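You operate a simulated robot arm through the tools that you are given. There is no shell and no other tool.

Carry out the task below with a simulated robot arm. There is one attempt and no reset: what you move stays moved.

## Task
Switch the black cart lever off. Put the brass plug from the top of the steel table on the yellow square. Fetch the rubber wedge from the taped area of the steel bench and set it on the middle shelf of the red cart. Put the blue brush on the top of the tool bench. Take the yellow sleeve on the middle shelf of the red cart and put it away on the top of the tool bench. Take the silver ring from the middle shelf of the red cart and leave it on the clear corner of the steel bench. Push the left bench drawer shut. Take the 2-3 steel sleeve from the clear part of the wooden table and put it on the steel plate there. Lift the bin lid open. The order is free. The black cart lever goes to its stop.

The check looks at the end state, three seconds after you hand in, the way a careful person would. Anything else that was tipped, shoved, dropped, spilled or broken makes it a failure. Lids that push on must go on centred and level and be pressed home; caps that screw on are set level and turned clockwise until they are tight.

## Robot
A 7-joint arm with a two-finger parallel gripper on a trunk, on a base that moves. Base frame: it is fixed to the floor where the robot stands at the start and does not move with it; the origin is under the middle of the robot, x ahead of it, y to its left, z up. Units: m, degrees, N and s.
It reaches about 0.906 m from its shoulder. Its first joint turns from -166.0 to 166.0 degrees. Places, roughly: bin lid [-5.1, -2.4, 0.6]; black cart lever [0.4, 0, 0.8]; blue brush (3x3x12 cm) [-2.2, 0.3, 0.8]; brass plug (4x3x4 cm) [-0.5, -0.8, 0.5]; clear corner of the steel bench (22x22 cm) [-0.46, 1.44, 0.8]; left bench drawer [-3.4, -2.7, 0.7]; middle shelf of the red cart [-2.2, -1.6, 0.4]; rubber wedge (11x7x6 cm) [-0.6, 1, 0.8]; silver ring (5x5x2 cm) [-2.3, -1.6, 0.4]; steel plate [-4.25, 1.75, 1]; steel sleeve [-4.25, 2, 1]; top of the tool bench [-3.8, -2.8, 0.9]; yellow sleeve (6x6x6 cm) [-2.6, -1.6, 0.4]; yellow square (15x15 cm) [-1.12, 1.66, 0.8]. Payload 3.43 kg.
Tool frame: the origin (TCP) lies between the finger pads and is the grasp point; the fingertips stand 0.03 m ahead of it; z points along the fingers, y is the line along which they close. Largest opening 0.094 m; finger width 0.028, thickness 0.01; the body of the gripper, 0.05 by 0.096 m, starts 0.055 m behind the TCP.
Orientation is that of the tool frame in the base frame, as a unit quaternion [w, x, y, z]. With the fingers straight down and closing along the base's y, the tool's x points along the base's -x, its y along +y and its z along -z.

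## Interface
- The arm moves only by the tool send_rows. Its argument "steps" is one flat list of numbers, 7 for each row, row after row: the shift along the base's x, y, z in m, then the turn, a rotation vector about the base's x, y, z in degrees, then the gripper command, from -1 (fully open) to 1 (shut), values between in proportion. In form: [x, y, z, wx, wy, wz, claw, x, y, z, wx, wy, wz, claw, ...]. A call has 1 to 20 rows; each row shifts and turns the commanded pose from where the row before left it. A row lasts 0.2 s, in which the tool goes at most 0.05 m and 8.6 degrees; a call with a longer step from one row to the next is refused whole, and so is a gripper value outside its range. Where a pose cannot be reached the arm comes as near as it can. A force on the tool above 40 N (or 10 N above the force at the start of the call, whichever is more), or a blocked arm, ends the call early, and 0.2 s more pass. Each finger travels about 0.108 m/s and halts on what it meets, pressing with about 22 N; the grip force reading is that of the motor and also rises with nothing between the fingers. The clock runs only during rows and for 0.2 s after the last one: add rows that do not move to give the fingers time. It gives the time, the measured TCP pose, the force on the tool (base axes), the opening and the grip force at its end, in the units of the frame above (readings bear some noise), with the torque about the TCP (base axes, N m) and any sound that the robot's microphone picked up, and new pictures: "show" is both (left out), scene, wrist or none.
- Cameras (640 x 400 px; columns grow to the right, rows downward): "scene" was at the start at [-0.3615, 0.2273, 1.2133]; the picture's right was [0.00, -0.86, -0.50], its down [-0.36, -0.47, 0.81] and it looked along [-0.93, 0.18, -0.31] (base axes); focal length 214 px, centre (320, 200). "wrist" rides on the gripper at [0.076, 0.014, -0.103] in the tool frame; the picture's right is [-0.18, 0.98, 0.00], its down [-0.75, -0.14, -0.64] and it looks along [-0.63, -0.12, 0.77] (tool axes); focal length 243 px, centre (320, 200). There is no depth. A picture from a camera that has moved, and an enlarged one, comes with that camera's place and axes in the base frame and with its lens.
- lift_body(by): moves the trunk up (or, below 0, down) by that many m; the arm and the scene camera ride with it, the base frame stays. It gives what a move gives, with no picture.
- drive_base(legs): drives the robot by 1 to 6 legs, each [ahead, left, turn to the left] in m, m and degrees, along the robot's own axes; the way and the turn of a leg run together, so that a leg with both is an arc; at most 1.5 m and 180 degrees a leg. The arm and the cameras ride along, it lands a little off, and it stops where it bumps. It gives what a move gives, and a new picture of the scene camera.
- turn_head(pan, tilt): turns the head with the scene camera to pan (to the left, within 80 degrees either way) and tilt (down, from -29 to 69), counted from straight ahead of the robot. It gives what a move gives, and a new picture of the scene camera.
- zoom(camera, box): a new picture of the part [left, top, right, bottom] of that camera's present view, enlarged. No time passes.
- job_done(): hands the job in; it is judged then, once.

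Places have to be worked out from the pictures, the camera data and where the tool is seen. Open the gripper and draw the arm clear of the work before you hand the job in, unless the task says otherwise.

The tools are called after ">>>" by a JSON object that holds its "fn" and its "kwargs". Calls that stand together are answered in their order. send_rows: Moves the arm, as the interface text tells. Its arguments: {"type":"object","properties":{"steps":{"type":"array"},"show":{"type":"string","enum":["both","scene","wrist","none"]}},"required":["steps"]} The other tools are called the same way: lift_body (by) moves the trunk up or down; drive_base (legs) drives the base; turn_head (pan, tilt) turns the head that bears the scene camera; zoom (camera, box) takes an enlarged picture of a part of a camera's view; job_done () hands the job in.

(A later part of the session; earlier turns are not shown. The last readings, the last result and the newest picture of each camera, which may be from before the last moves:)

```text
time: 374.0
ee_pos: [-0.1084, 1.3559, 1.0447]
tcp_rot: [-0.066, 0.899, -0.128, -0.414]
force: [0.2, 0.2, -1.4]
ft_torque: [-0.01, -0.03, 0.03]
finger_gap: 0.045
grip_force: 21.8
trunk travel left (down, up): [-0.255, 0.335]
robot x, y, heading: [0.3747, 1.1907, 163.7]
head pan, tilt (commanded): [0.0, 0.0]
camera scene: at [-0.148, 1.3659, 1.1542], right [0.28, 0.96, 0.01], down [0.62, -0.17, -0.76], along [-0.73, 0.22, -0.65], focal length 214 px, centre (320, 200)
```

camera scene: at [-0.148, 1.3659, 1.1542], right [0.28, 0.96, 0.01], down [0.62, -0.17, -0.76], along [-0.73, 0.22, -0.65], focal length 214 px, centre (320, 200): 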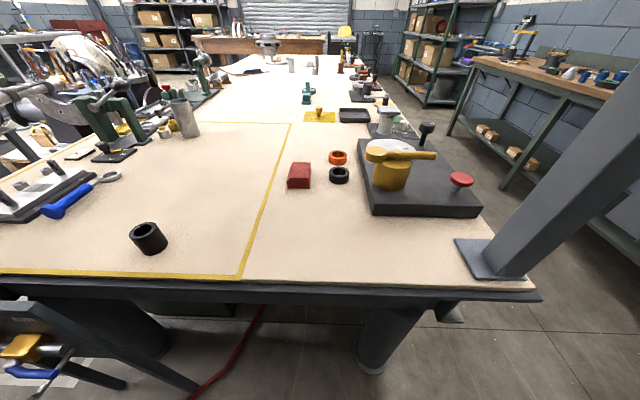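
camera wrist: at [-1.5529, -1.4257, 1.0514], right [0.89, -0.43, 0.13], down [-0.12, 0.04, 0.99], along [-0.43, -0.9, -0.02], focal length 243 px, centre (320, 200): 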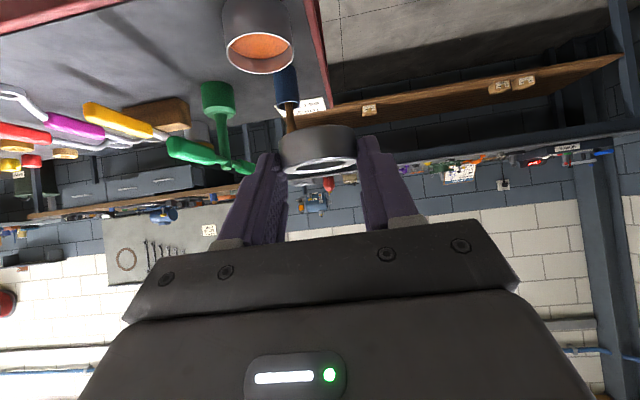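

The clear corner is plainly visible and free. I drive ahead 0.2 m and then bring the ring over the middle of it at [-0.46, 1.44].

>>> {"fn": "drive_base", "kwargs": {"legs": [[0.2, 0, 0]]}}

>>> {"fn": "send_rows", "kwargs": {"steps": [-0.028, 0.004, -0.037, 0, 0, 0, 1, -0.028, 0.004, -0.037, 0, 0, 0, 1, -0.028, 0.005, -0.037, 0, 0, 0, 1, -0.028, 0.005, -0.037, 0, 0, 0, 1, -0.028, 0.004, -0.03, 0, 0, 0, 1, 0, 0, 0, 0, 0, 0, 1], "show": "both"}}

```text
time: 375.6
ee_pos: [-0.3016, 1.4123, 1.0428]
tcp_rot: [-0.066, 0.899, -0.129, -0.414]
force: [0.1, 0.0, -2.6]
ft_torque: [0.0, 0.01, 0.01]
finger_gap: 0.0448
grip_force: 21.8
trunk travel left (down, up): [-0.255, 0.335]
robot x, y, heading: [0.1772, 1.2487, 163.9]
head pan, tilt (commanded): [0.0, 0.0]
camera scene: at [-0.3418, 1.4228, 1.1538], right [0.28, 0.96, 0.01], down [0.63, -0.18, -0.76], along [-0.73, 0.22, -0.65], focal length 214 px, centre (320, 200)
```

scene: 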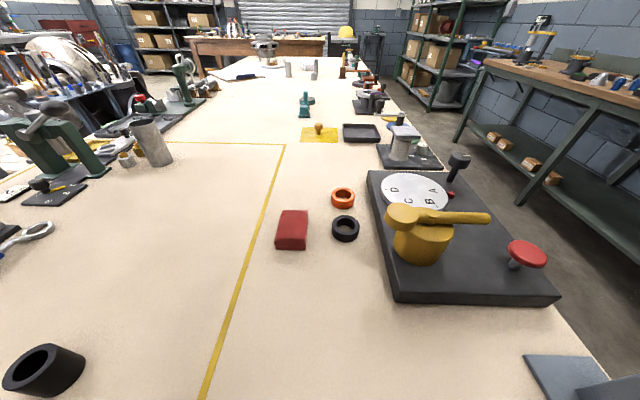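

```text
time: 377.0
ee_pos: [-0.4412, 1.433, 0.8635]
tcp_rot: [-0.065, 0.899, -0.128, -0.413]
force: [0.2, -1.1, -1.2]
ft_torque: [0.01, -0.03, -0.01]
finger_gap: 0.0449
grip_force: 22.0
trunk travel left (down, up): [-0.255, 0.335]
robot x, y, heading: [0.1787, 1.2486, 163.9]
head pan, tilt (commanded): [0.0, 0.0]
camera scene: at [-0.4816, 1.4429, 0.9754], right [0.28, 0.96, 0.01], down [0.62, -0.18, -0.76], along [-0.73, 0.22, -0.65], focal length 214 px, centre (320, 200)
camera wrist: at [-0.3234, 1.3813, 0.872], right [-0.39, -0.91, 0.13], down [0.04, 0.12, 0.99], along [-0.92, 0.4, -0.02], focal length 243 px, centre (320, 200)
```

scene: 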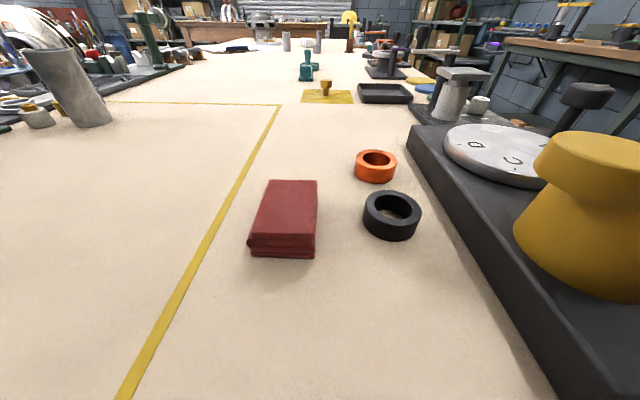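
wrist: 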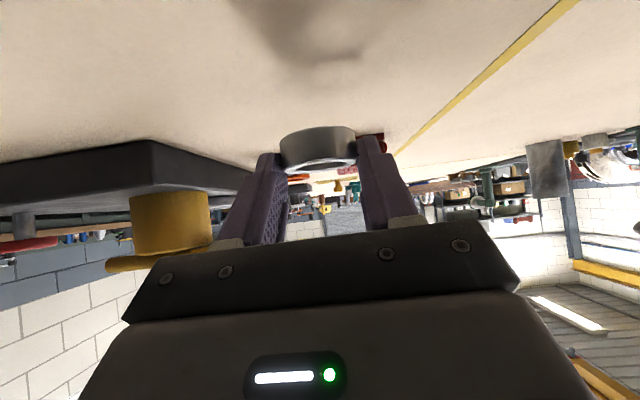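

The ring is over the clear spot (tape line on one side, black mat on the other). I lower slowly until contact.

>>> {"fn": "send_rows", "kwargs": {"steps": [0, 0, -0.012, 0, 0, 0, 1, 0, 0, -0.01, 0, 0, 0, 1, 0, 0, -0.004, 0, 0, 0, 1, 0, 0, -0.003, 0, 0, 0, 1, 0, 0, -0.002, 0, 0, 0, 1, 0, 0, -0.002, 0, 0, 0, 1], "show": "none"}}

```text
time: 378.4
ee_pos: [-0.441, 1.4341, 0.8321]
tcp_rot: [-0.065, 0.899, -0.128, -0.414]
force: [0.4, -0.4, -1.2]
ft_torque: [0.01, -0.02, 0.0]
finger_gap: 0.0449
grip_force: 22.1
trunk travel left (down, up): [-0.255, 0.335]
robot x, y, heading: [0.1829, 1.2512, 163.7]
head pan, tilt (commanded): [0.0, 0.0]
```

>>> {"fn": "send_rows", "kwargs": {"steps": [0, 0, -0.002, 0, 0, 0, 1, 0, 0, -0.002, 0, 0, 0, 1, 0, 0, -0.002, 0, 0, 0, 1], "show": "none"}}

```text
time: 379.2
ee_pos: [-0.4419, 1.4338, 0.831]
tcp_rot: [-0.067, 0.897, -0.128, -0.418]
force: [0.9, 0.3, 28.6]
ft_torque: [-0.44, 0.33, 0.08]
finger_gap: 0.0451
grip_force: 22.4
trunk travel left (down, up): [-0.255, 0.335]
robot x, y, heading: [0.1776, 1.2517, 164.0]
head pan, tilt (commanded): [0.0, 0.0]
```

Contact. I ease up slightly, open, and withdraw along the tool axis.

>>> {"fn": "send_rows", "kwargs": {"steps": [0, 0, 0.0025, 0, 0, 0, 1, 0, 0, 0, 0, 0, 0, 0.4, 0, 0, 0, 0, 0, 0, -0.3, 0, 0, 0, 0, 0, 0, -1, 0, 0, 0, 0, 0, 0, -1], "show": "wrist"}}

>>> {"fn": "send_rows", "kwargs": {"steps": [0.022, -0.007, 0.02, 0, 0, 0, -1, 0.03, -0.009, 0.027, 0, 0, 0, -1, 0.03, -0.009, 0.03, 0, 0, 0, -1, 0.02, -0.006, 0.04, 0, 0, 0, -1], "show": "scene"}}

```text
time: 380.5
ee_pos: [-0.4377, 1.4367, 0.8309]
tcp_rot: [-0.067, 0.898, -0.13, -0.415]
force: [12.8, 3.4, 16.5]
ft_torque: [-0.64, 0.08, 0.39]
finger_gap: 0.0899
grip_force: 0.0
trunk travel left (down, up): [-0.255, 0.335]
robot x, y, heading: [0.1794, 1.2518, 163.5]
head pan, tilt (commanded): [0.0, 0.0]
stopped in row 5: the force on the tool passed its limit at 49 N (the readings are from after the stop); the commanded pose is now the measured one
camera wrist: at [-0.3203, 1.3854, 0.8377], right [-0.4, -0.91, 0.13], down [0.04, 0.12, 0.99], along [-0.92, 0.4, -0.01], focal length 243 px, centre (320, 200)
```

wrist: 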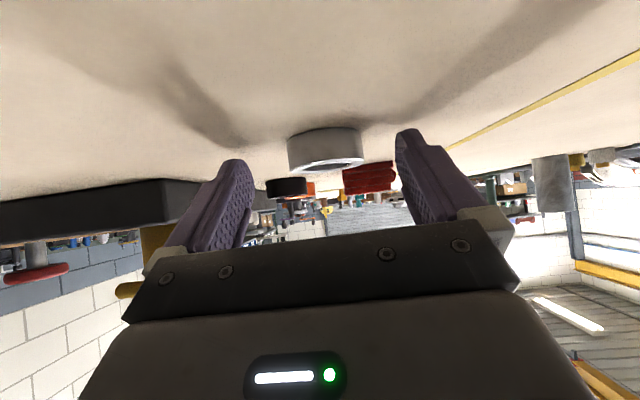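

```text
time: 381.5
ee_pos: [-0.3381, 1.4036, 0.9454]
tcp_rot: [-0.066, 0.899, -0.129, -0.413]
force: [-0.2, -0.7, 0.2]
ft_torque: [0.0, 0.03, 0.04]
finger_gap: 0.094
grip_force: 0.1
trunk travel left (down, up): [-0.255, 0.335]
robot x, y, heading: [0.182, 1.2547, 163.7]
head pan, tilt (commanded): [0.0, 0.0]
camera scene: at [-0.3781, 1.4154, 1.0574], right [0.29, 0.96, 0.01], down [0.62, -0.18, -0.76], along [-0.73, 0.23, -0.65], focal length 214 px, centre (320, 200)
```

scene: 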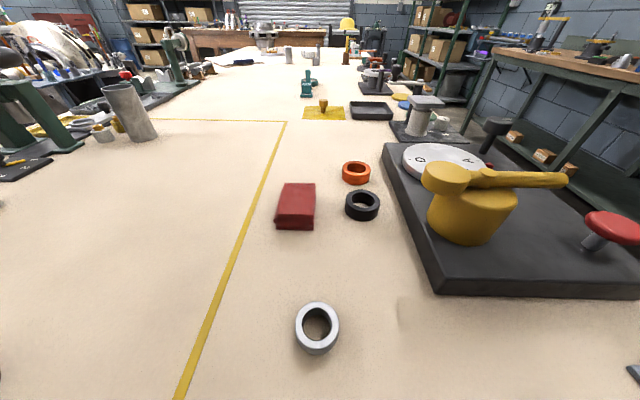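

The ring is placed at about [-0.46, 1.44]. Next is the blue brush near [-2.2, 0.3, 0.8]. I raise the arm and turn left (away from the lamp post) to go back down the aisle.

>>> {"fn": "send_rows", "kwargs": {"steps": [0.015, -0.004, 0.045, 0, 0, 0, -1, 0.015, -0.004, 0.045, 0, 0, 0, -1, 0.01, 0, 0.03, 0, 0, 0, -1], "show": "none"}}

>>> {"fn": "drive_base", "kwargs": {"legs": [[0, 0, 106]]}}

```text
time: 382.3
ee_pos: [-0.2983, 1.3971, 1.0656]
tcp_rot: [-0.066, 0.899, -0.128, -0.413]
force: [1.2, 0.8, -0.7]
ft_torque: [0.02, -0.01, 0.01]
finger_gap: 0.0941
grip_force: 0.1
trunk travel left (down, up): [-0.255, 0.335]
robot x, y, heading: [0.178, 1.2493, 163.7]
head pan, tilt (commanded): [0.0, 0.0]
```

```text
time: 387.1
ee_pos: [0.1741, 0.7521, 1.0657]
tcp_rot: [0.292, 0.641, 0.643, -0.301]
force: [0.1, -0.4, -0.4]
ft_torque: [0.01, -0.01, -0.01]
finger_gap: 0.0939
grip_force: 0.1
trunk travel left (down, up): [-0.255, 0.335]
robot x, y, heading: [0.1761, 1.2526, -89.8]
head pan, tilt (commanded): [0.0, 0.0]
camera scene: at [0.1756, 0.7104, 1.1761], right [-1.0, 0.0, 0.01], down [-0.01, 0.65, -0.76], along [-0.01, -0.76, -0.65], focal length 214 px, centre (320, 200)
```

scene: 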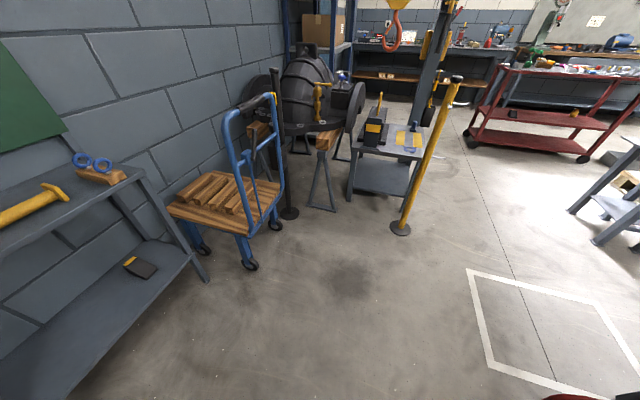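

A good view of the blue cart; I zoom in to verify the lever is still in its off position.

>>> {"fn": "zoom", "kwargs": {"camera": "scene", "box": [190, 80, 320, 180]}}

>>> {"fn": "drive_base", "kwargs": {"legs": [[0.6, -0.08, 0], [0.34, -0.06, 0]]}}

```text
4.00 times, centred on (255, 130) of scene
camera zoom: at [0.1756, 0.7104, 1.1761], right [-1.0, 0.0, 0.01], down [-0.01, 0.65, -0.76], along [-0.01, -0.76, -0.65], focal length 858 px, centre (580, 480)
```

zoom: 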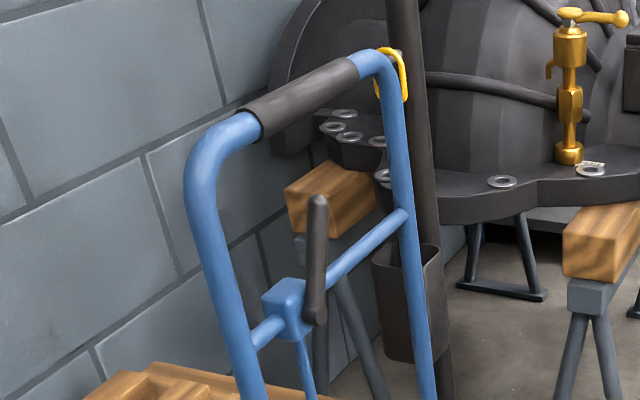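

```text
time: 392.4
ee_pos: [0.0369, -0.1916, 1.0647]
tcp_rot: [0.291, 0.642, 0.642, -0.301]
force: [0.1, 0.6, 0.3]
ft_torque: [0.01, -0.01, -0.01]
finger_gap: 0.0941
grip_force: 0.1
trunk travel left (down, up): [-0.255, 0.335]
robot x, y, heading: [0.0418, 0.3085, -90.1]
head pan, tilt (commanded): [0.0, 0.0]
camera scene: at [0.0378, -0.2319, 1.1759], right [-1.0, 0.01, 0.01], down [-0.01, 0.65, -0.76], along [-0.01, -0.76, -0.65], focal length 214 px, centre (320, 200)
```

scene: 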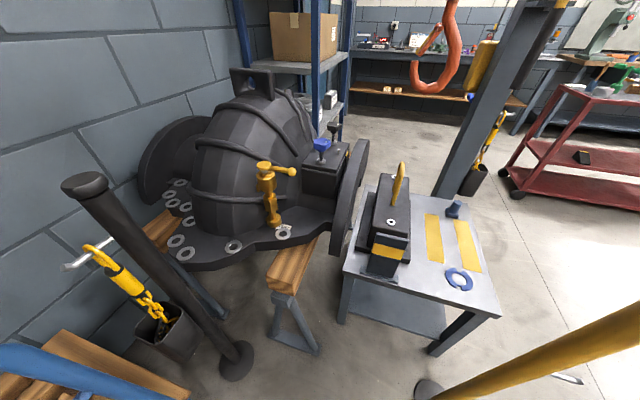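

The lever is still off (leaning to −y'). I turn right to face west.

>>> {"fn": "drive_base", "kwargs": {"legs": [[0, 0, -90]]}}

>>> {"fn": "drive_base", "kwargs": {"legs": [[0.5, 0.23, 0], [0.55, 0.1, 0]]}}

```text
time: 396.6
ee_pos: [-0.4586, 0.3076, 1.0648]
tcp_rot: [-0.004, 0.908, 0.006, -0.419]
force: [-0.3, 0.4, -0.2]
ft_torque: [0.01, -0.01, -0.02]
finger_gap: 0.094
grip_force: 0.0
trunk travel left (down, up): [-0.255, 0.335]
robot x, y, heading: [0.0425, 0.3079, -179.2]
head pan, tilt (commanded): [0.0, 0.0]
camera scene: at [-0.4988, 0.3069, 1.1761], right [-0.01, 1.0, 0.01], down [0.65, 0.02, -0.76], along [-0.76, 0.0, -0.65], focal length 214 px, centre (320, 200)
```

scene: 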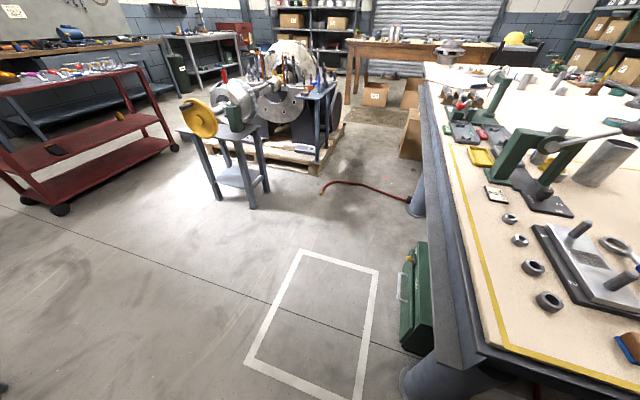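

```text
time: 402.6
ee_pos: [-1.5003, -0.036, 1.0644]
tcp_rot: [-0.004, 0.908, 0.006, -0.419]
force: [-0.9, 0.4, -0.7]
ft_torque: [0.02, -0.01, -0.02]
finger_gap: 0.0941
grip_force: 0.1
trunk travel left (down, up): [-0.255, 0.335]
robot x, y, heading: [-0.9993, -0.0345, -179.3]
head pan, tilt (commanded): [0.0, 0.0]
camera scene: at [-1.5413, -0.0373, 1.176], right [-0.01, 1.0, 0.01], down [0.65, 0.01, -0.76], along [-0.76, 0.0, -0.65], focal length 214 px, centre (320, 200)
```

scene: 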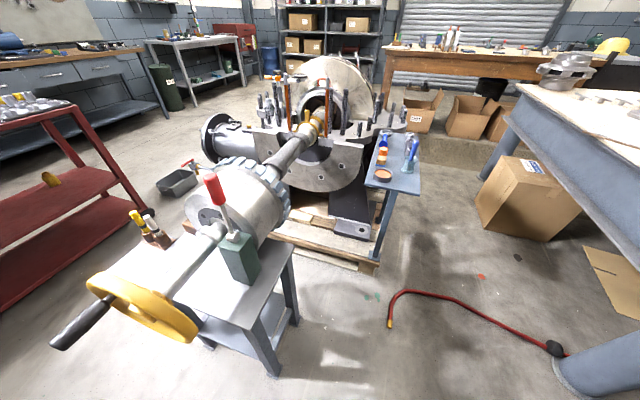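

I zoom on the pump's side shelf to find the blue brush.

>>> {"fn": "zoom", "kwargs": {"camera": "scene", "box": [350, 100, 450, 200]}}

```text
4.00 times, centred on (400, 150) of scene
camera zoom: at [-1.5413, -0.0373, 1.176], right [-0.01, 1.0, 0.01], down [0.65, 0.01, -0.76], along [-0.76, 0.0, -0.65], focal length 858 px, centre (0, 400)
```

zoom: 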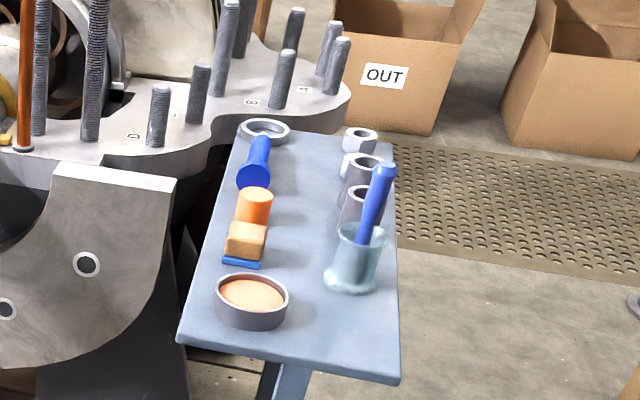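

The blue brush stands in a glass cup on the pump's side shelf at about [-2.21, 0.28]. I'll pull it straight up out of the cup. I drive to about [-1.62, 0.33].

>>> {"fn": "drive_base", "kwargs": {"legs": [[0.25, -0.37, 0]]}}

>>> {"fn": "send_rows", "kwargs": {"steps": [0, 0, 0.01, 0, -8.3, 0, -1, 0, 0, 0.01, 0, -8.3, 0, -1, 0, 0, 0.01, 0, -8.3, 0, -1, 0, 0, 0.01, 0, -8.3, 0, -1, 0, 0, 0.01, 0, -8.3, 0, -1, 0, 0, 0.01, 0, -8, 0, -1], "show": "scene"}}

```text
time: 405.2
ee_pos: [-1.7536, 0.333, 1.0653]
tcp_rot: [-0.004, 0.908, 0.006, -0.419]
force: [-0.4, 0.5, -0.3]
ft_torque: [-0.08, 0.01, 0.0]
finger_gap: 0.094
grip_force: 0.0
trunk travel left (down, up): [-0.255, 0.335]
robot x, y, heading: [-1.2525, 0.3313, -179.2]
head pan, tilt (commanded): [0.0, 0.0]
camera scene: at [-1.795, 0.332, 1.176], right [-0.01, 1.0, 0.01], down [0.65, 0.01, -0.76], along [-0.76, 0.0, -0.65], focal length 214 px, centre (320, 200)
```

scene: 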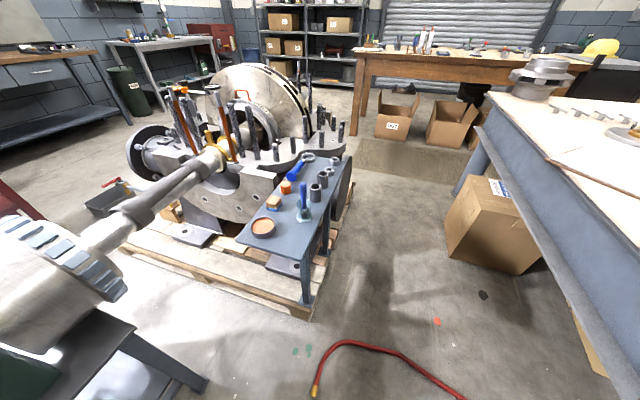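

```text
time: 406.6
ee_pos: [-1.7537, 0.3328, 1.1257]
tcp_rot: [-0.002, 1.0, 0.007, 0.001]
force: [0.3, 0.0, 0.1]
ft_torque: [-0.01, -0.02, -0.02]
finger_gap: 0.094
grip_force: 0.1
trunk travel left (down, up): [-0.255, 0.335]
robot x, y, heading: [-1.2517, 0.3323, -179.2]
head pan, tilt (commanded): [0.0, 0.0]
camera scene: at [-1.8641, 0.3314, 1.1665], right [-0.01, 1.0, 0.0], down [1.0, 0.01, 0.0], along [0.0, 0.0, -1.0], focal length 214 px, centre (320, 200)
```

scene: 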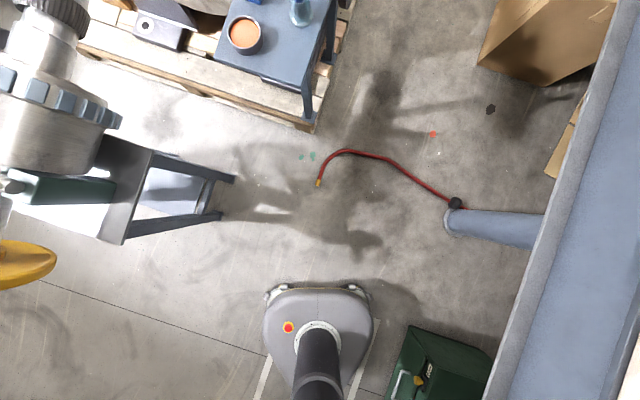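

Tool points down; the brush's top is at about [-2.225, 0.29, 0.86]. I drive ahead 0.33 m and look straight down at the cup.

>>> {"fn": "drive_base", "kwargs": {"legs": [[0.33, 0, 0]]}}

>>> {"fn": "zoom", "kwargs": {"camera": "scene", "box": [220, 60, 420, 260]}}

```text
time: 408.8
ee_pos: [-2.0821, 0.3322, 1.1261]
tcp_rot: [-0.002, 1.0, 0.003, 0.0]
force: [0.8, 0.3, -0.4]
ft_torque: [-0.04, -0.03, 0.0]
finger_gap: 0.094
grip_force: 0.1
trunk travel left (down, up): [-0.255, 0.335]
robot x, y, heading: [-1.5817, 0.3294, -179.6]
head pan, tilt (commanded): [0.0, 0.0]
camera scene: at [-2.1932, 0.3316, 1.1662], right [-0.01, 1.0, 0.0], down [1.0, 0.01, 0.0], along [0.0, 0.0, -1.0], focal length 214 px, centre (320, 200)
```

scene: 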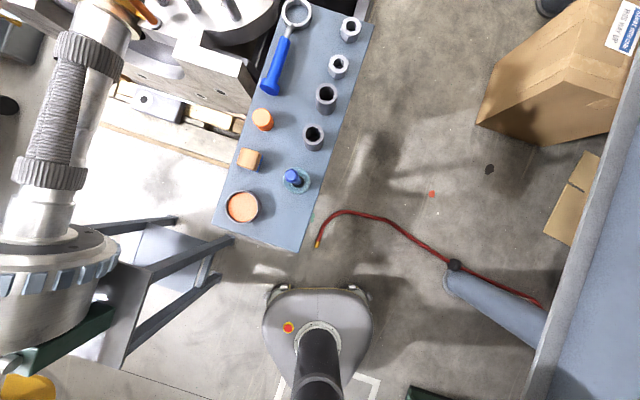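

```text
2.00 times, centred on (320, 160) of scene
camera zoom: at [-2.1932, 0.3316, 1.1662], right [-0.01, 1.0, 0.0], down [1.0, 0.01, 0.0], along [0.0, 0.0, -1.0], focal length 429 px, centre (320, 280)
```

zoom: 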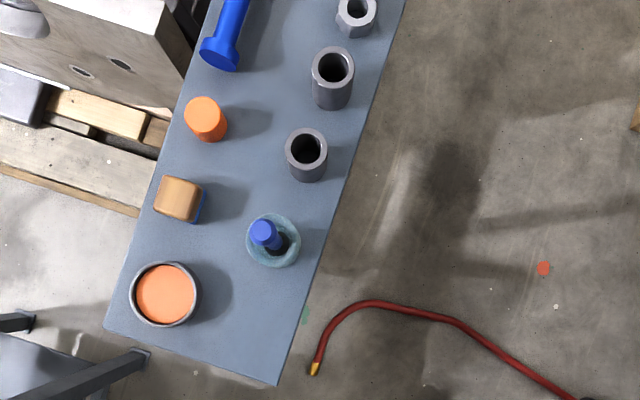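

The brush handle top is at about [-2.226, 0.292, 0.86]; cup rim z≈0.79. I partly close the gripper (≈56 mm), go above it and descend partway to check alignment.

>>> {"fn": "send_rows", "kwargs": {"steps": [-0.036, -0.0102, -0.02, 0, 0, 0, -0.2, -0.036, -0.0102, -0.02, 0, 0, 0, -0.2, -0.036, -0.0102, -0.02, 0, 0, 0, -0.2, -0.036, -0.0102, -0.02, 0, 0, 0, -0.2, 0, 0, -0.045, 0, 0, 0, -0.2, 0, 0, -0.045, 0, 0, 0, -0.2, 0, 0, -0.03, 0, 0, 0, -0.2], "show": "both"}}

```text
time: 410.4
ee_pos: [-2.2258, 0.2919, 0.9241]
tcp_rot: [-0.001, 1.0, 0.005, -0.001]
force: [1.1, -1.0, 0.8]
ft_torque: [0.0, -0.01, -0.03]
finger_gap: 0.0563
grip_force: 0.1
trunk travel left (down, up): [-0.255, 0.335]
robot x, y, heading: [-1.5826, 0.3361, -179.4]
head pan, tilt (commanded): [0.0, 0.0]
camera scene: at [-2.3367, 0.2908, 0.9656], right [-0.01, 1.0, 0.0], down [1.0, 0.01, 0.0], along [0.0, 0.0, -1.0], focal length 214 px, centre (320, 200)
camera wrist: at [-2.15, 0.2766, 1.0259], right [-0.18, -0.98, 0.0], down [-0.75, 0.13, 0.64], along [-0.63, 0.12, -0.77], focal length 243 px, centre (320, 200)
```

scene: 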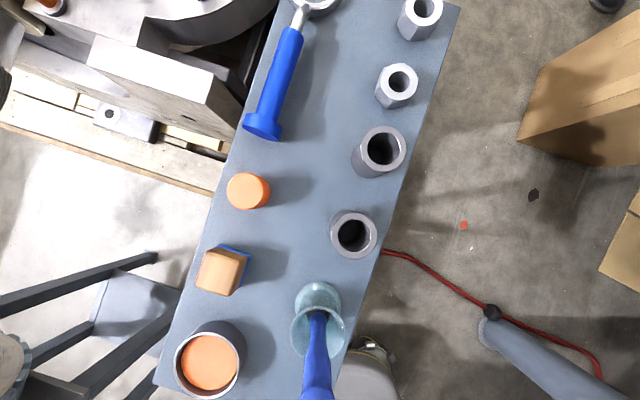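
wrist: 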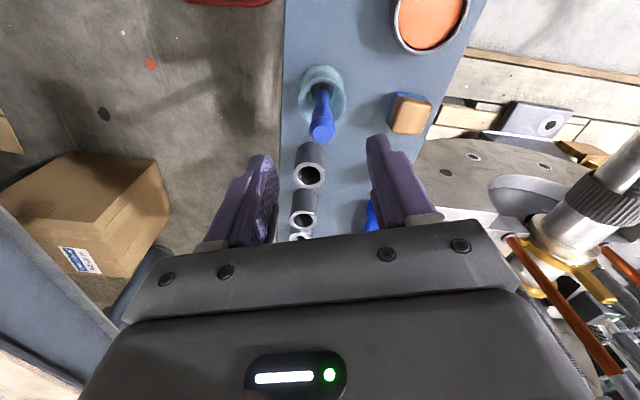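

Alignment is good (brush top within 2 mm of the TCP axis, leaning slightly). I descend to z≈0.838, close, and check.

>>> {"fn": "send_rows", "kwargs": {"steps": [-0.003, -0.001, -0.03, 0, 0, 0, -0.2, 0, 0, -0.03, 0, 0, 0, -0.2, 0, 0, -0.026, 0, 0, 0, -0.2, 0, 0, 0, 0, 0, 0, 0.3, 0, 0, 0, 0, 0, 0, 1, 0, 0, 0, 0, 0, 0, 1, 0, 0, 0, 0, 0, 0, 1], "show": "wrist"}}

```text
time: 412.0
ee_pos: [-2.2288, 0.2905, 0.8397]
tcp_rot: [-0.002, 1.0, 0.004, 0.0]
force: [-0.2, -0.1, -0.8]
ft_torque: [-0.01, 0.03, 0.0]
finger_gap: 0.0185
grip_force: 22.1
trunk travel left (down, up): [-0.255, 0.335]
robot x, y, heading: [-1.5836, 0.3253, -179.7]
head pan, tilt (commanded): [0.0, 0.0]
camera wrist: at [-2.153, 0.2759, 0.94], right [-0.18, -0.98, 0.0], down [-0.76, 0.13, 0.64], along [-0.63, 0.12, -0.77], focal length 243 px, centre (320, 200)
```

wrist: 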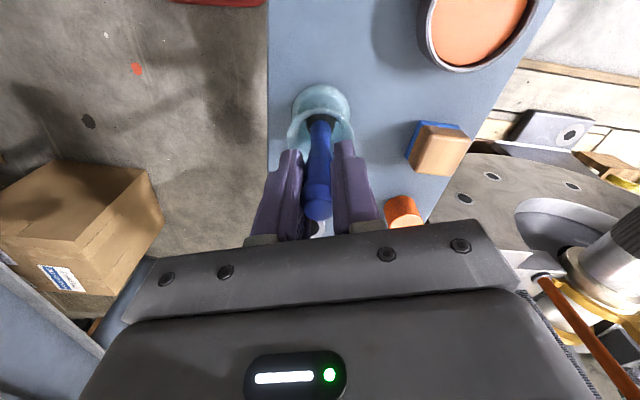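

Gripped (gap 18.5 mm), the cup is undisturbed. I lift slowly, with a slight +x shift so the head clears the rim.

>>> {"fn": "send_rows", "kwargs": {"steps": [0.001, 0, 0.01, 0, 0, 0, 1, 0.0015, 0, 0.012, 0, 0, 0, 1, 0.0015, 0, 0.012, 0, 0, 0, 1, 0.001, 0, 0.012, 0, 0, 0, 1], "show": "wrist"}}

```text
time: 413.0
ee_pos: [-2.2231, 0.2905, 0.8844]
tcp_rot: [-0.002, 1.0, 0.004, 0.0]
force: [-0.7, -0.2, -0.5]
ft_torque: [0.01, -0.02, 0.03]
finger_gap: 0.0185
grip_force: 21.9
trunk travel left (down, up): [-0.255, 0.335]
robot x, y, heading: [-1.5811, 0.329, -179.7]
head pan, tilt (commanded): [0.0, 0.0]
camera wrist: at [-2.1477, 0.2761, 0.9867], right [-0.18, -0.98, 0.0], down [-0.76, 0.13, 0.64], along [-0.63, 0.12, -0.77], focal length 243 px, centre (320, 200)
```

wrist: 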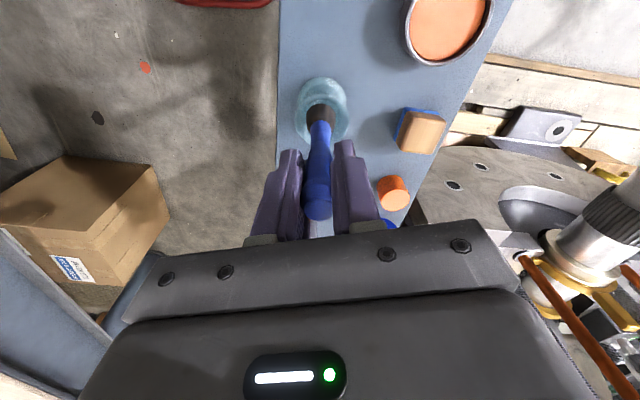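

The brush is coming out and the cup stays put. I continue up.

>>> {"fn": "send_rows", "kwargs": {"steps": [0, 0, 0.015, 0, 0, 0, 1, 0, 0, 0.02, 0, 0, 0, 1, 0, 0, 0.03, 0, 0, 0, 1, 0, 0, 0.04, 0, 0, 0, 1, 0, 0, 0.04, 0, 0, 0, 1, 0, 0, 0.04, 0, 0, 0, 1], "show": "wrist"}}

```text
time: 414.4
ee_pos: [-2.2239, 0.2908, 1.0704]
tcp_rot: [-0.002, 1.0, 0.004, 0.0]
force: [0.3, -0.6, -0.4]
ft_torque: [0.01, 0.01, -0.03]
finger_gap: 0.0187
grip_force: 21.9
trunk travel left (down, up): [-0.255, 0.335]
robot x, y, heading: [-1.5826, 0.3328, -179.6]
head pan, tilt (commanded): [0.0, 0.0]
camera wrist: at [-2.147, 0.2761, 1.1715], right [-0.18, -0.98, 0.0], down [-0.75, 0.13, 0.64], along [-0.63, 0.12, -0.77], focal length 243 px, centre (320, 200)
```

wrist: 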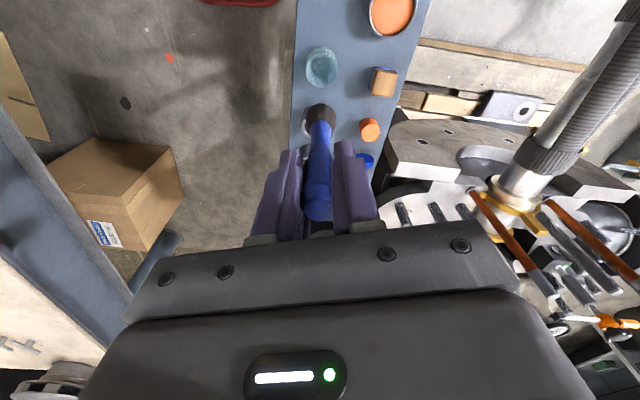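

The brush is out and the cup stands. I retract the arm, back away east, and then pitch the tool up for travel.

>>> {"fn": "send_rows", "kwargs": {"steps": [0.04, 0.01, 0.01, 0, 0, 0, 1, 0.04, 0.01, 0.01, 0, 0, 0, 1, 0.04, 0.01, 0.01, 0, 0, 0, 1], "show": "none"}}

>>> {"fn": "drive_base", "kwargs": {"legs": [[-0.5, 0.02, 0]]}}

>>> {"fn": "send_rows", "kwargs": {"steps": [0, 0, 0.01, 0, 8.3, 0, 1, 0, 0, 0.01, 0, 8.3, 0, 1, 0, 0, 0.01, 0, 8.3, 0, 1, 0, 0, 0.01, 0, 8.3, 0, 1, 0, 0, 0.01, 0, 8.3, 0, 1, 0, 0, 0.01, 0, 8.3, 0, 1, -0.01, 0, 0, 0, 8.3, 0, 1], "show": "both"}}

```text
time: 415.2
ee_pos: [-2.1022, 0.3209, 1.1018]
tcp_rot: [-0.002, 1.0, 0.004, 0.0]
force: [0.4, 0.1, -0.9]
ft_torque: [0.02, 0.01, 0.0]
finger_gap: 0.0187
grip_force: 21.9
trunk travel left (down, up): [-0.255, 0.335]
robot x, y, heading: [-1.5844, 0.3317, -179.7]
head pan, tilt (commanded): [0.0, 0.0]
```

```text
time: 418.2
ee_pos: [-1.606, 0.305, 1.1015]
tcp_rot: [-0.002, 1.0, 0.002, 0.0]
force: [-0.5, 0.0, 0.3]
ft_torque: [0.01, 0.01, 0.0]
finger_gap: 0.0189
grip_force: 21.3
trunk travel left (down, up): [-0.255, 0.335]
robot x, y, heading: [-1.0839, 0.3159, -179.7]
head pan, tilt (commanded): [0.0, 0.0]
camera scene: at [-1.7159, 0.3046, 1.1425], right [-0.01, 1.0, 0.0], down [1.0, 0.01, 0.0], along [0.0, 0.0, -1.0], focal length 214 px, centre (320, 200)
```

scene: 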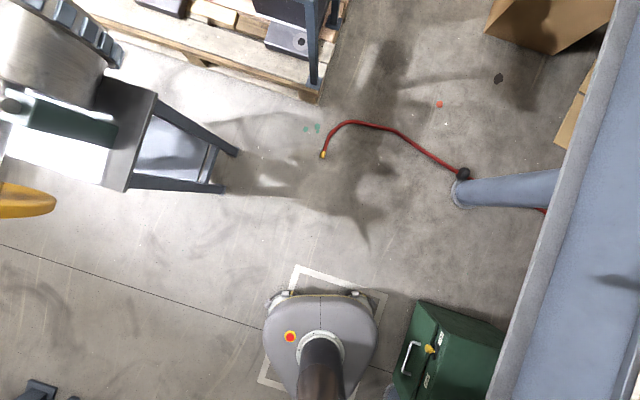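

```text
time: 419.8
ee_pos: [-1.6157, 0.3049, 1.1612]
tcp_rot: [-0.002, 0.874, 0.002, -0.486]
force: [0.0, -0.1, -0.2]
ft_torque: [0.0, 0.0, -0.01]
finger_gap: 0.0187
grip_force: 21.8
trunk travel left (down, up): [-0.255, 0.335]
robot x, y, heading: [-1.0839, 0.3133, -180.0]
head pan, tilt (commanded): [0.0, 0.0]
camera scene: at [-1.6406, 0.3043, 1.2769], right [0.0, 1.0, 0.01], down [0.53, 0.01, -0.85], along [-0.85, 0.0, -0.53], focal length 214 px, centre (320, 200)
camera wrist: at [-1.4889, 0.2896, 1.1495], right [-0.1, -0.98, 0.15], down [0.15, 0.13, 0.98], along [-0.98, 0.12, 0.13], focal length 243 px, centre (320, 200)
```

scene: 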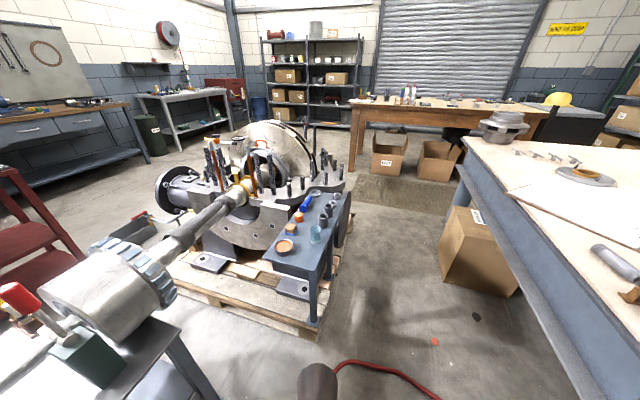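
wrist: 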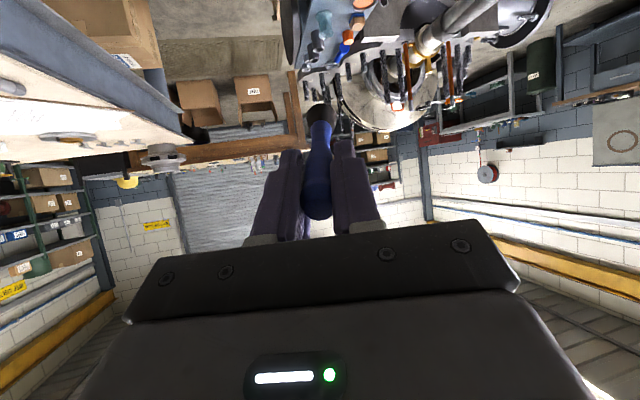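

Brush is held firmly. I turn left to face south and drive down the passage between the red cart and the small steel table.

>>> {"fn": "drive_base", "kwargs": {"legs": [[0, 0, 90]]}}

>>> {"fn": "drive_base", "kwargs": {"legs": [[0.9, -0.12, 0]]}}

```text
time: 424.0
ee_pos: [-1.0744, -0.2181, 1.1602]
tcp_rot: [0.341, 0.616, 0.621, -0.344]
force: [0.5, -1.0, -0.6]
ft_torque: [0.01, 0.01, 0.0]
finger_gap: 0.0184
grip_force: 21.6
trunk travel left (down, up): [-0.255, 0.335]
robot x, y, heading: [-1.0859, 0.3108, -89.8]
head pan, tilt (commanded): [0.0, 0.0]
camera scene: at [-1.0741, -0.2433, 1.277], right [-1.0, 0.0, 0.01], down [-0.01, 0.53, -0.85], along [0.0, -0.85, -0.53], focal length 214 px, centre (320, 200)
```

scene: 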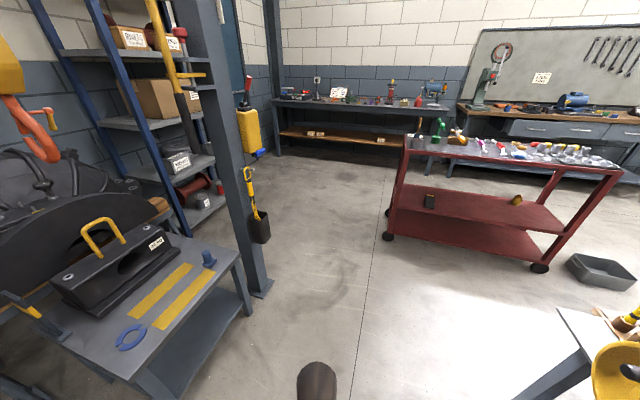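

```text
time: 428.8
ee_pos: [-1.1821, -1.1238, 1.1619]
tcp_rot: [0.343, 0.614, 0.622, -0.343]
force: [0.1, -0.1, -0.1]
ft_torque: [0.04, 0.0, 0.02]
finger_gap: 0.0184
grip_force: 21.5
trunk travel left (down, up): [-0.255, 0.335]
robot x, y, heading: [-1.1929, -0.5923, -89.1]
head pan, tilt (commanded): [0.0, 0.0]
camera scene: at [-1.1822, -1.147, 1.2768], right [-1.0, -0.01, 0.01], down [-0.01, 0.53, -0.85], along [0.0, -0.85, -0.53], focal length 214 px, centre (320, 200)
```

scene: 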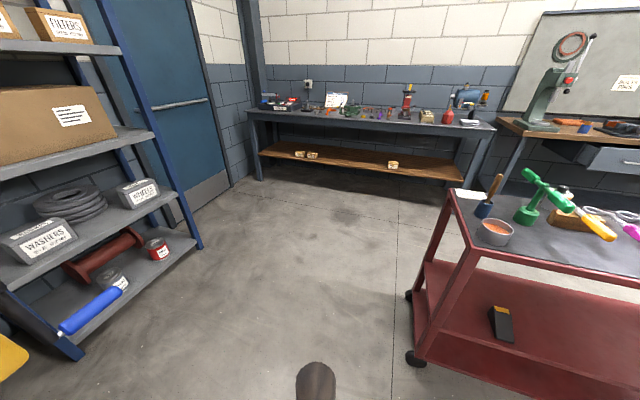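

Path is clear. I drive on south past the red cart's end.

>>> {"fn": "drive_base", "kwargs": {"legs": [[1.4, -0.02, 0], [0.45, -0.03, 0]]}}

>>> {"fn": "drive_base", "kwargs": {"legs": [[0, 0, -108]]}}

```text
time: 438.1
ee_pos: [-1.2141, -2.9773, 1.1606]
tcp_rot: [0.342, 0.615, 0.621, -0.344]
force: [-0.4, 0.4, -0.3]
ft_torque: [-0.01, -0.02, -0.01]
finger_gap: 0.0185
grip_force: 21.8
trunk travel left (down, up): [-0.255, 0.335]
robot x, y, heading: [-1.2255, -2.4463, -89.3]
head pan, tilt (commanded): [0.0, 0.0]
camera scene: at [-1.2129, -3.0014, 1.2767], right [-1.0, -0.01, 0.01], down [-0.01, 0.53, -0.85], along [0.0, -0.85, -0.53], focal length 214 px, centre (320, 200)
```

scene: 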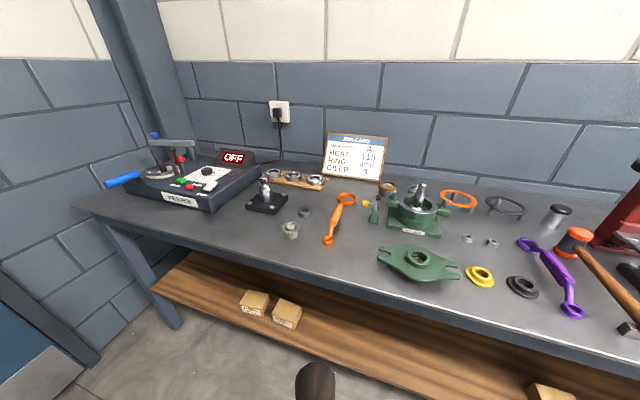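

```text
time: 443.1
ee_pos: [-1.7331, -2.2849, 1.1613]
tcp_rot: [-0.08, 0.864, -0.138, -0.478]
force: [0.1, -0.3, -0.1]
ft_torque: [-0.02, 0.01, -0.01]
finger_gap: 0.0186
grip_force: 22.0
trunk travel left (down, up): [-0.255, 0.335]
robot x, y, heading: [-1.2251, -2.4435, 161.7]
head pan, tilt (commanded): [0.0, 0.0]
camera scene: at [-1.756, -2.2776, 1.277], right [0.32, 0.95, 0.01], down [0.5, -0.16, -0.85], along [-0.8, 0.27, -0.53], focal length 214 px, centre (320, 200)
```

scene: 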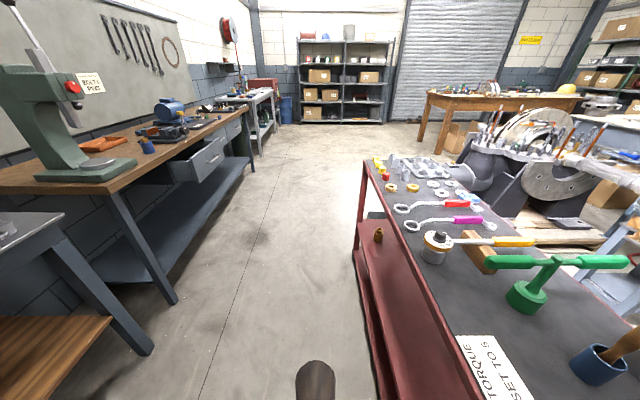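

I'm in the corridor between the red cart and the tool bench (left). I drive along it toward the tool bench.

>>> {"fn": "drive_base", "kwargs": {"legs": [[0.7, 0.16, 0], [0.75, 0.04, 0]]}}

```text
time: 450.7
ee_pos: [-3.1747, -2.0079, 1.1607]
tcp_rot: [-0.082, 0.863, -0.142, -0.479]
force: [0.2, 1.2, 0.0]
ft_torque: [-0.01, -0.03, 0.05]
finger_gap: 0.0186
grip_force: 22.1
trunk travel left (down, up): [-0.255, 0.335]
robot x, y, heading: [-2.6706, -2.1736, 161.4]
head pan, tilt (commanded): [0.0, 0.0]
camera scene: at [-3.1989, -1.9997, 1.2768], right [0.32, 0.95, 0.01], down [0.5, -0.17, -0.85], along [-0.8, 0.28, -0.53], focal length 214 px, centre (320, 200)
```

scene: 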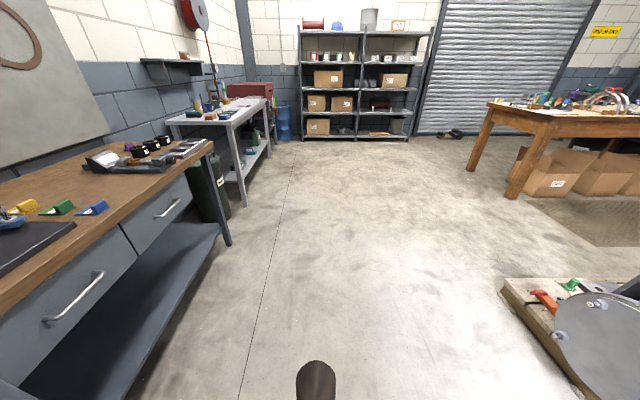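

I move a bit further along and then turn left to face the tool bench.

>>> {"fn": "drive_base", "kwargs": {"legs": [[0.38, -0.05, 0]]}}

>>> {"fn": "drive_base", "kwargs": {"legs": [[0, 0, 90]]}}

```text
time: 453.1
ee_pos: [-3.5178, -1.8348, 1.1607]
tcp_rot: [-0.083, 0.862, -0.144, -0.478]
force: [-0.8, -0.5, -1.5]
ft_torque: [-0.01, -0.02, -0.03]
finger_gap: 0.0188
grip_force: 22.1
trunk travel left (down, up): [-0.255, 0.335]
robot x, y, heading: [-3.0116, -1.9998, 161.1]
head pan, tilt (commanded): [0.0, 0.0]
camera scene: at [-3.541, -1.8264, 1.2767], right [0.33, 0.94, 0.01], down [0.5, -0.17, -0.85], along [-0.8, 0.28, -0.53], focal length 214 px, centre (320, 200)
```

scene: 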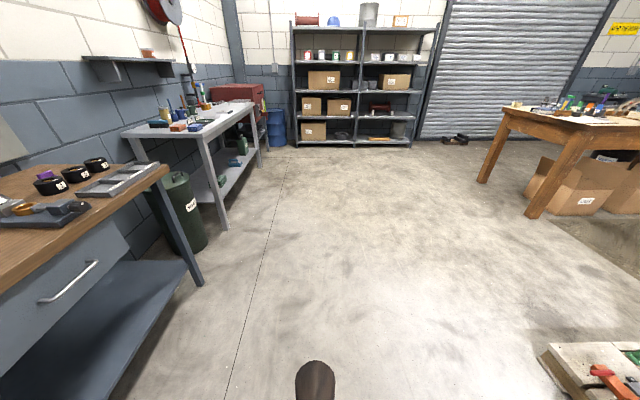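

```text
time: 457.3
ee_pos: [-3.1751, -2.508, 1.1611]
tcp_rot: [0.281, 0.709, 0.51, -0.397]
force: [0.1, 0.1, -0.4]
ft_torque: [0.02, -0.02, -0.02]
finger_gap: 0.0187
grip_force: 21.6
trunk travel left (down, up): [-0.255, 0.335]
robot x, y, heading: [-3.0109, -2.0016, -108.5]
head pan, tilt (commanded): [0.0, 0.0]
camera scene: at [-3.1831, -2.5309, 1.2769], right [-0.95, 0.32, 0.01], down [0.16, 0.5, -0.85], along [-0.28, -0.8, -0.53], focal length 214 px, centre (320, 200)
```

scene: 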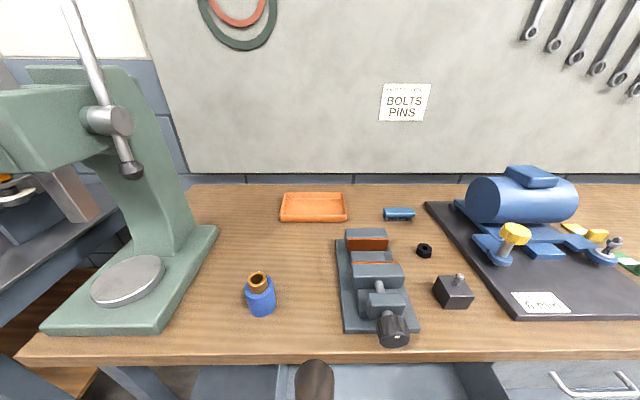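

I face the tool bench: press on the left, orange tray, blue can, vise, motor mat. I zoom to choose a free spot for the brush.

>>> {"fn": "zoom", "kwargs": {"camera": "scene", "box": [180, 170, 480, 370]}}

>>> {"fn": "turn_head", "kwargs": {"pan": -45, "tilt": 15}}

```text
2.00 times, centred on (330, 270) of scene
camera zoom: at [-3.1831, -2.5309, 1.2769], right [-0.95, 0.32, 0.01], down [0.16, 0.5, -0.85], along [-0.28, -0.8, -0.53], focal length 429 px, centre (300, 60)
```

zoom: 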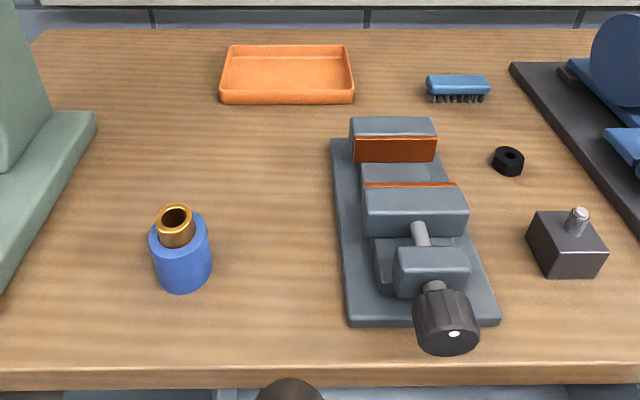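

```text
time: 458.4
ee_pos: [-3.1758, -2.5083, 1.161]
tcp_rot: [0.28, 0.71, 0.51, -0.396]
force: [-0.2, 0.3, -0.1]
ft_torque: [0.02, 0.0, -0.01]
finger_gap: 0.0188
grip_force: 22.0
trunk travel left (down, up): [-0.255, 0.335]
robot x, y, heading: [-3.0125, -2.0007, -108.5]
head pan, tilt (commanded): [-45.0, 15.0]
camera scene: at [-3.2351, -2.4784, 1.2695], right [-0.48, 0.79, 0.38], down [0.38, 0.57, -0.72], along [-0.79, -0.2, -0.58], focal length 214 px, centre (320, 200)
```

scene: 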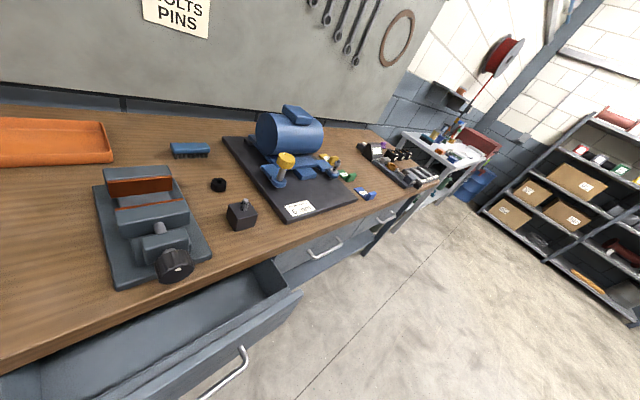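

I choose the free spot between the blue can and the vise, at about [-3.29, -2.88]. I drive ahead 0.17 m, then lower the brush there with its head toward the back.

>>> {"fn": "drive_base", "kwargs": {"legs": [[0.17, 0, 0]]}}

>>> {"fn": "turn_head", "kwargs": {"pan": 0, "tilt": 20}}

```text
time: 459.9
ee_pos: [-3.2293, -2.6687, 1.1609]
tcp_rot: [0.28, 0.71, 0.511, -0.396]
force: [-0.4, -0.6, -0.5]
ft_torque: [0.0, 0.0, 0.02]
finger_gap: 0.0188
grip_force: 22.5
trunk travel left (down, up): [-0.255, 0.335]
robot x, y, heading: [-3.0646, -2.1649, -108.5]
head pan, tilt (commanded): [-45.0, 15.0]
camera scene: at [-3.2889, -2.6398, 1.269], right [-0.48, 0.79, 0.38], down [0.38, 0.57, -0.72], along [-0.79, -0.2, -0.58], focal length 214 px, centre (320, 200)
```

scene: 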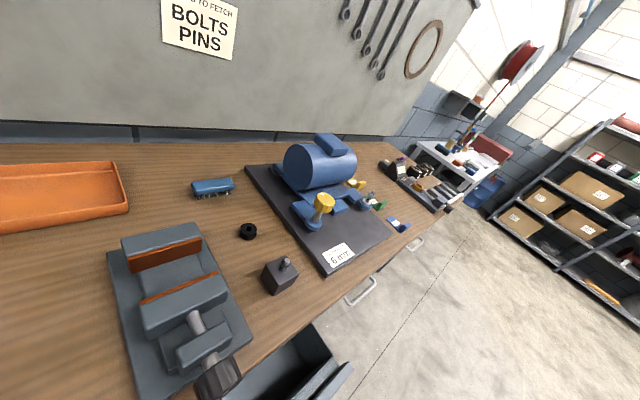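

```text
time: 461.0
ee_pos: [-3.2301, -2.6682, 1.1619]
tcp_rot: [0.281, 0.709, 0.511, -0.396]
force: [0.1, 0.8, 0.0]
ft_torque: [-0.01, 0.01, -0.01]
finger_gap: 0.0187
grip_force: 21.9
trunk travel left (down, up): [-0.255, 0.335]
robot x, y, heading: [-3.066, -2.1625, -108.2]
head pan, tilt (commanded): [0.0, 20.0]
camera scene: at [-3.2322, -2.6777, 1.2478], right [-0.95, 0.32, 0.01], down [0.25, 0.75, -0.62], along [-0.2, -0.58, -0.79], focal length 214 px, centre (320, 200)
```

scene: 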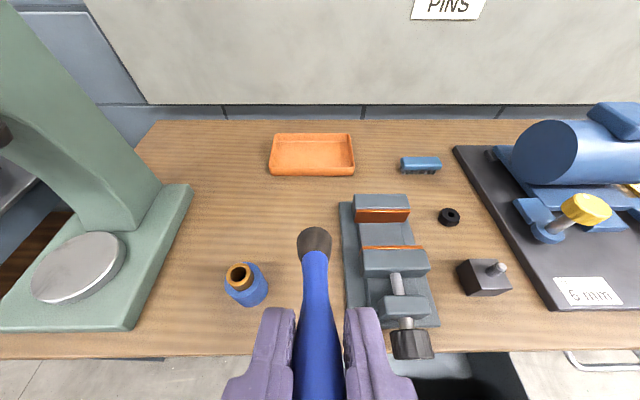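

I move the brush forward and down over the free spot, stopping a few cm above.

>>> {"fn": "send_rows", "kwargs": {"steps": [-0.012, -0.044, -0.01, 0, 0, 0, 1, -0.012, -0.044, -0.01, 0, 0, 0, 1, -0.012, -0.044, -0.015, 0, 0, 0, 1, -0.012, -0.044, -0.015, 0, 0, 0, 1, -0.0015, -0.0046, -0.04, 0, 0, 0, 1, 0, 0, -0.04, 0, 0, 0, 1, 0, 0, -0.03, 0, 0, 0, 1, 0, 0, 0, 0, 0, 0, 1], "show": "both"}}

```text
time: 462.8
ee_pos: [-3.2784, -2.8494, 1.0027]
tcp_rot: [0.28, 0.71, 0.511, -0.396]
force: [0.1, -0.4, 0.3]
ft_torque: [0.0, 0.0, -0.02]
finger_gap: 0.0188
grip_force: 22.2
trunk travel left (down, up): [-0.255, 0.335]
robot x, y, heading: [-3.0639, -2.1628, -108.6]
head pan, tilt (commanded): [0.0, 20.0]
camera scene: at [-3.2814, -2.8584, 1.0885], right [-0.95, 0.32, 0.01], down [0.25, 0.75, -0.62], along [-0.2, -0.58, -0.79], focal length 214 px, centre (320, 200)
camera wrist: at [-3.224, -2.7343, 0.9903], right [0.9, -0.41, 0.15], down [-0.08, 0.18, 0.98], along [-0.43, -0.89, 0.13], focal length 243 px, centre (320, 200)
```

scene: 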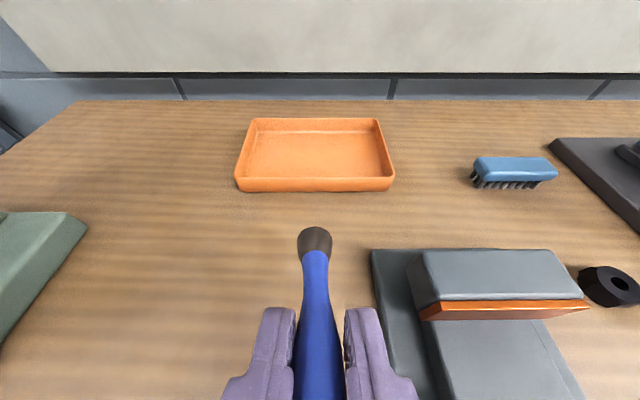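
wrist: 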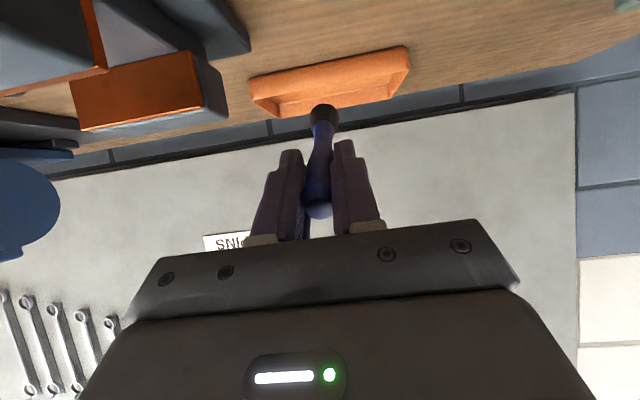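

Position looks good (tray behind, vise to the right). I lower until the brush head touches the bench.

>>> {"fn": "send_rows", "kwargs": {"steps": [0, 0, -0.015, 0, 0, 0, 1, 0, 0, -0.012, 0, 0, 0, 1, 0, 0, -0.01, 0, 0, 0, 1, 0, 0, -0.005, 0, 0, 0, 1, 0, 0, -0.004, 0, 0, 0, 1], "show": "scene"}}

```text
time: 464.0
ee_pos: [-3.2787, -2.8499, 0.9552]
tcp_rot: [0.281, 0.709, 0.511, -0.396]
force: [0.0, -0.3, -0.5]
ft_torque: [-0.01, 0.0, 0.0]
finger_gap: 0.0186
grip_force: 22.0
trunk travel left (down, up): [-0.255, 0.335]
robot x, y, heading: [-3.07, -2.1627, -108.5]
head pan, tilt (commanded): [0.0, 20.0]
camera scene: at [-3.2816, -2.8583, 1.0418], right [-0.95, 0.32, 0.01], down [0.25, 0.75, -0.62], along [-0.2, -0.58, -0.79], focal length 214 px, centre (320, 200)
```

scene: 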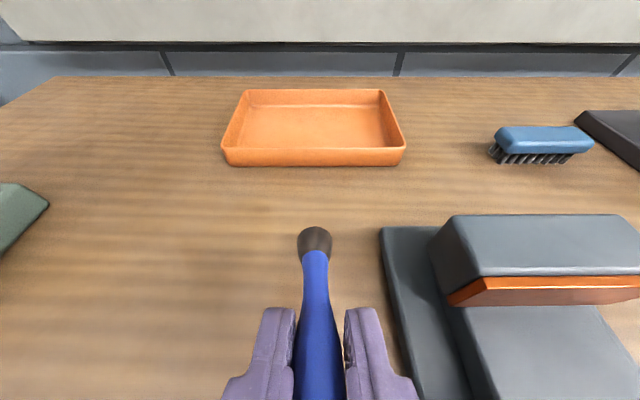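

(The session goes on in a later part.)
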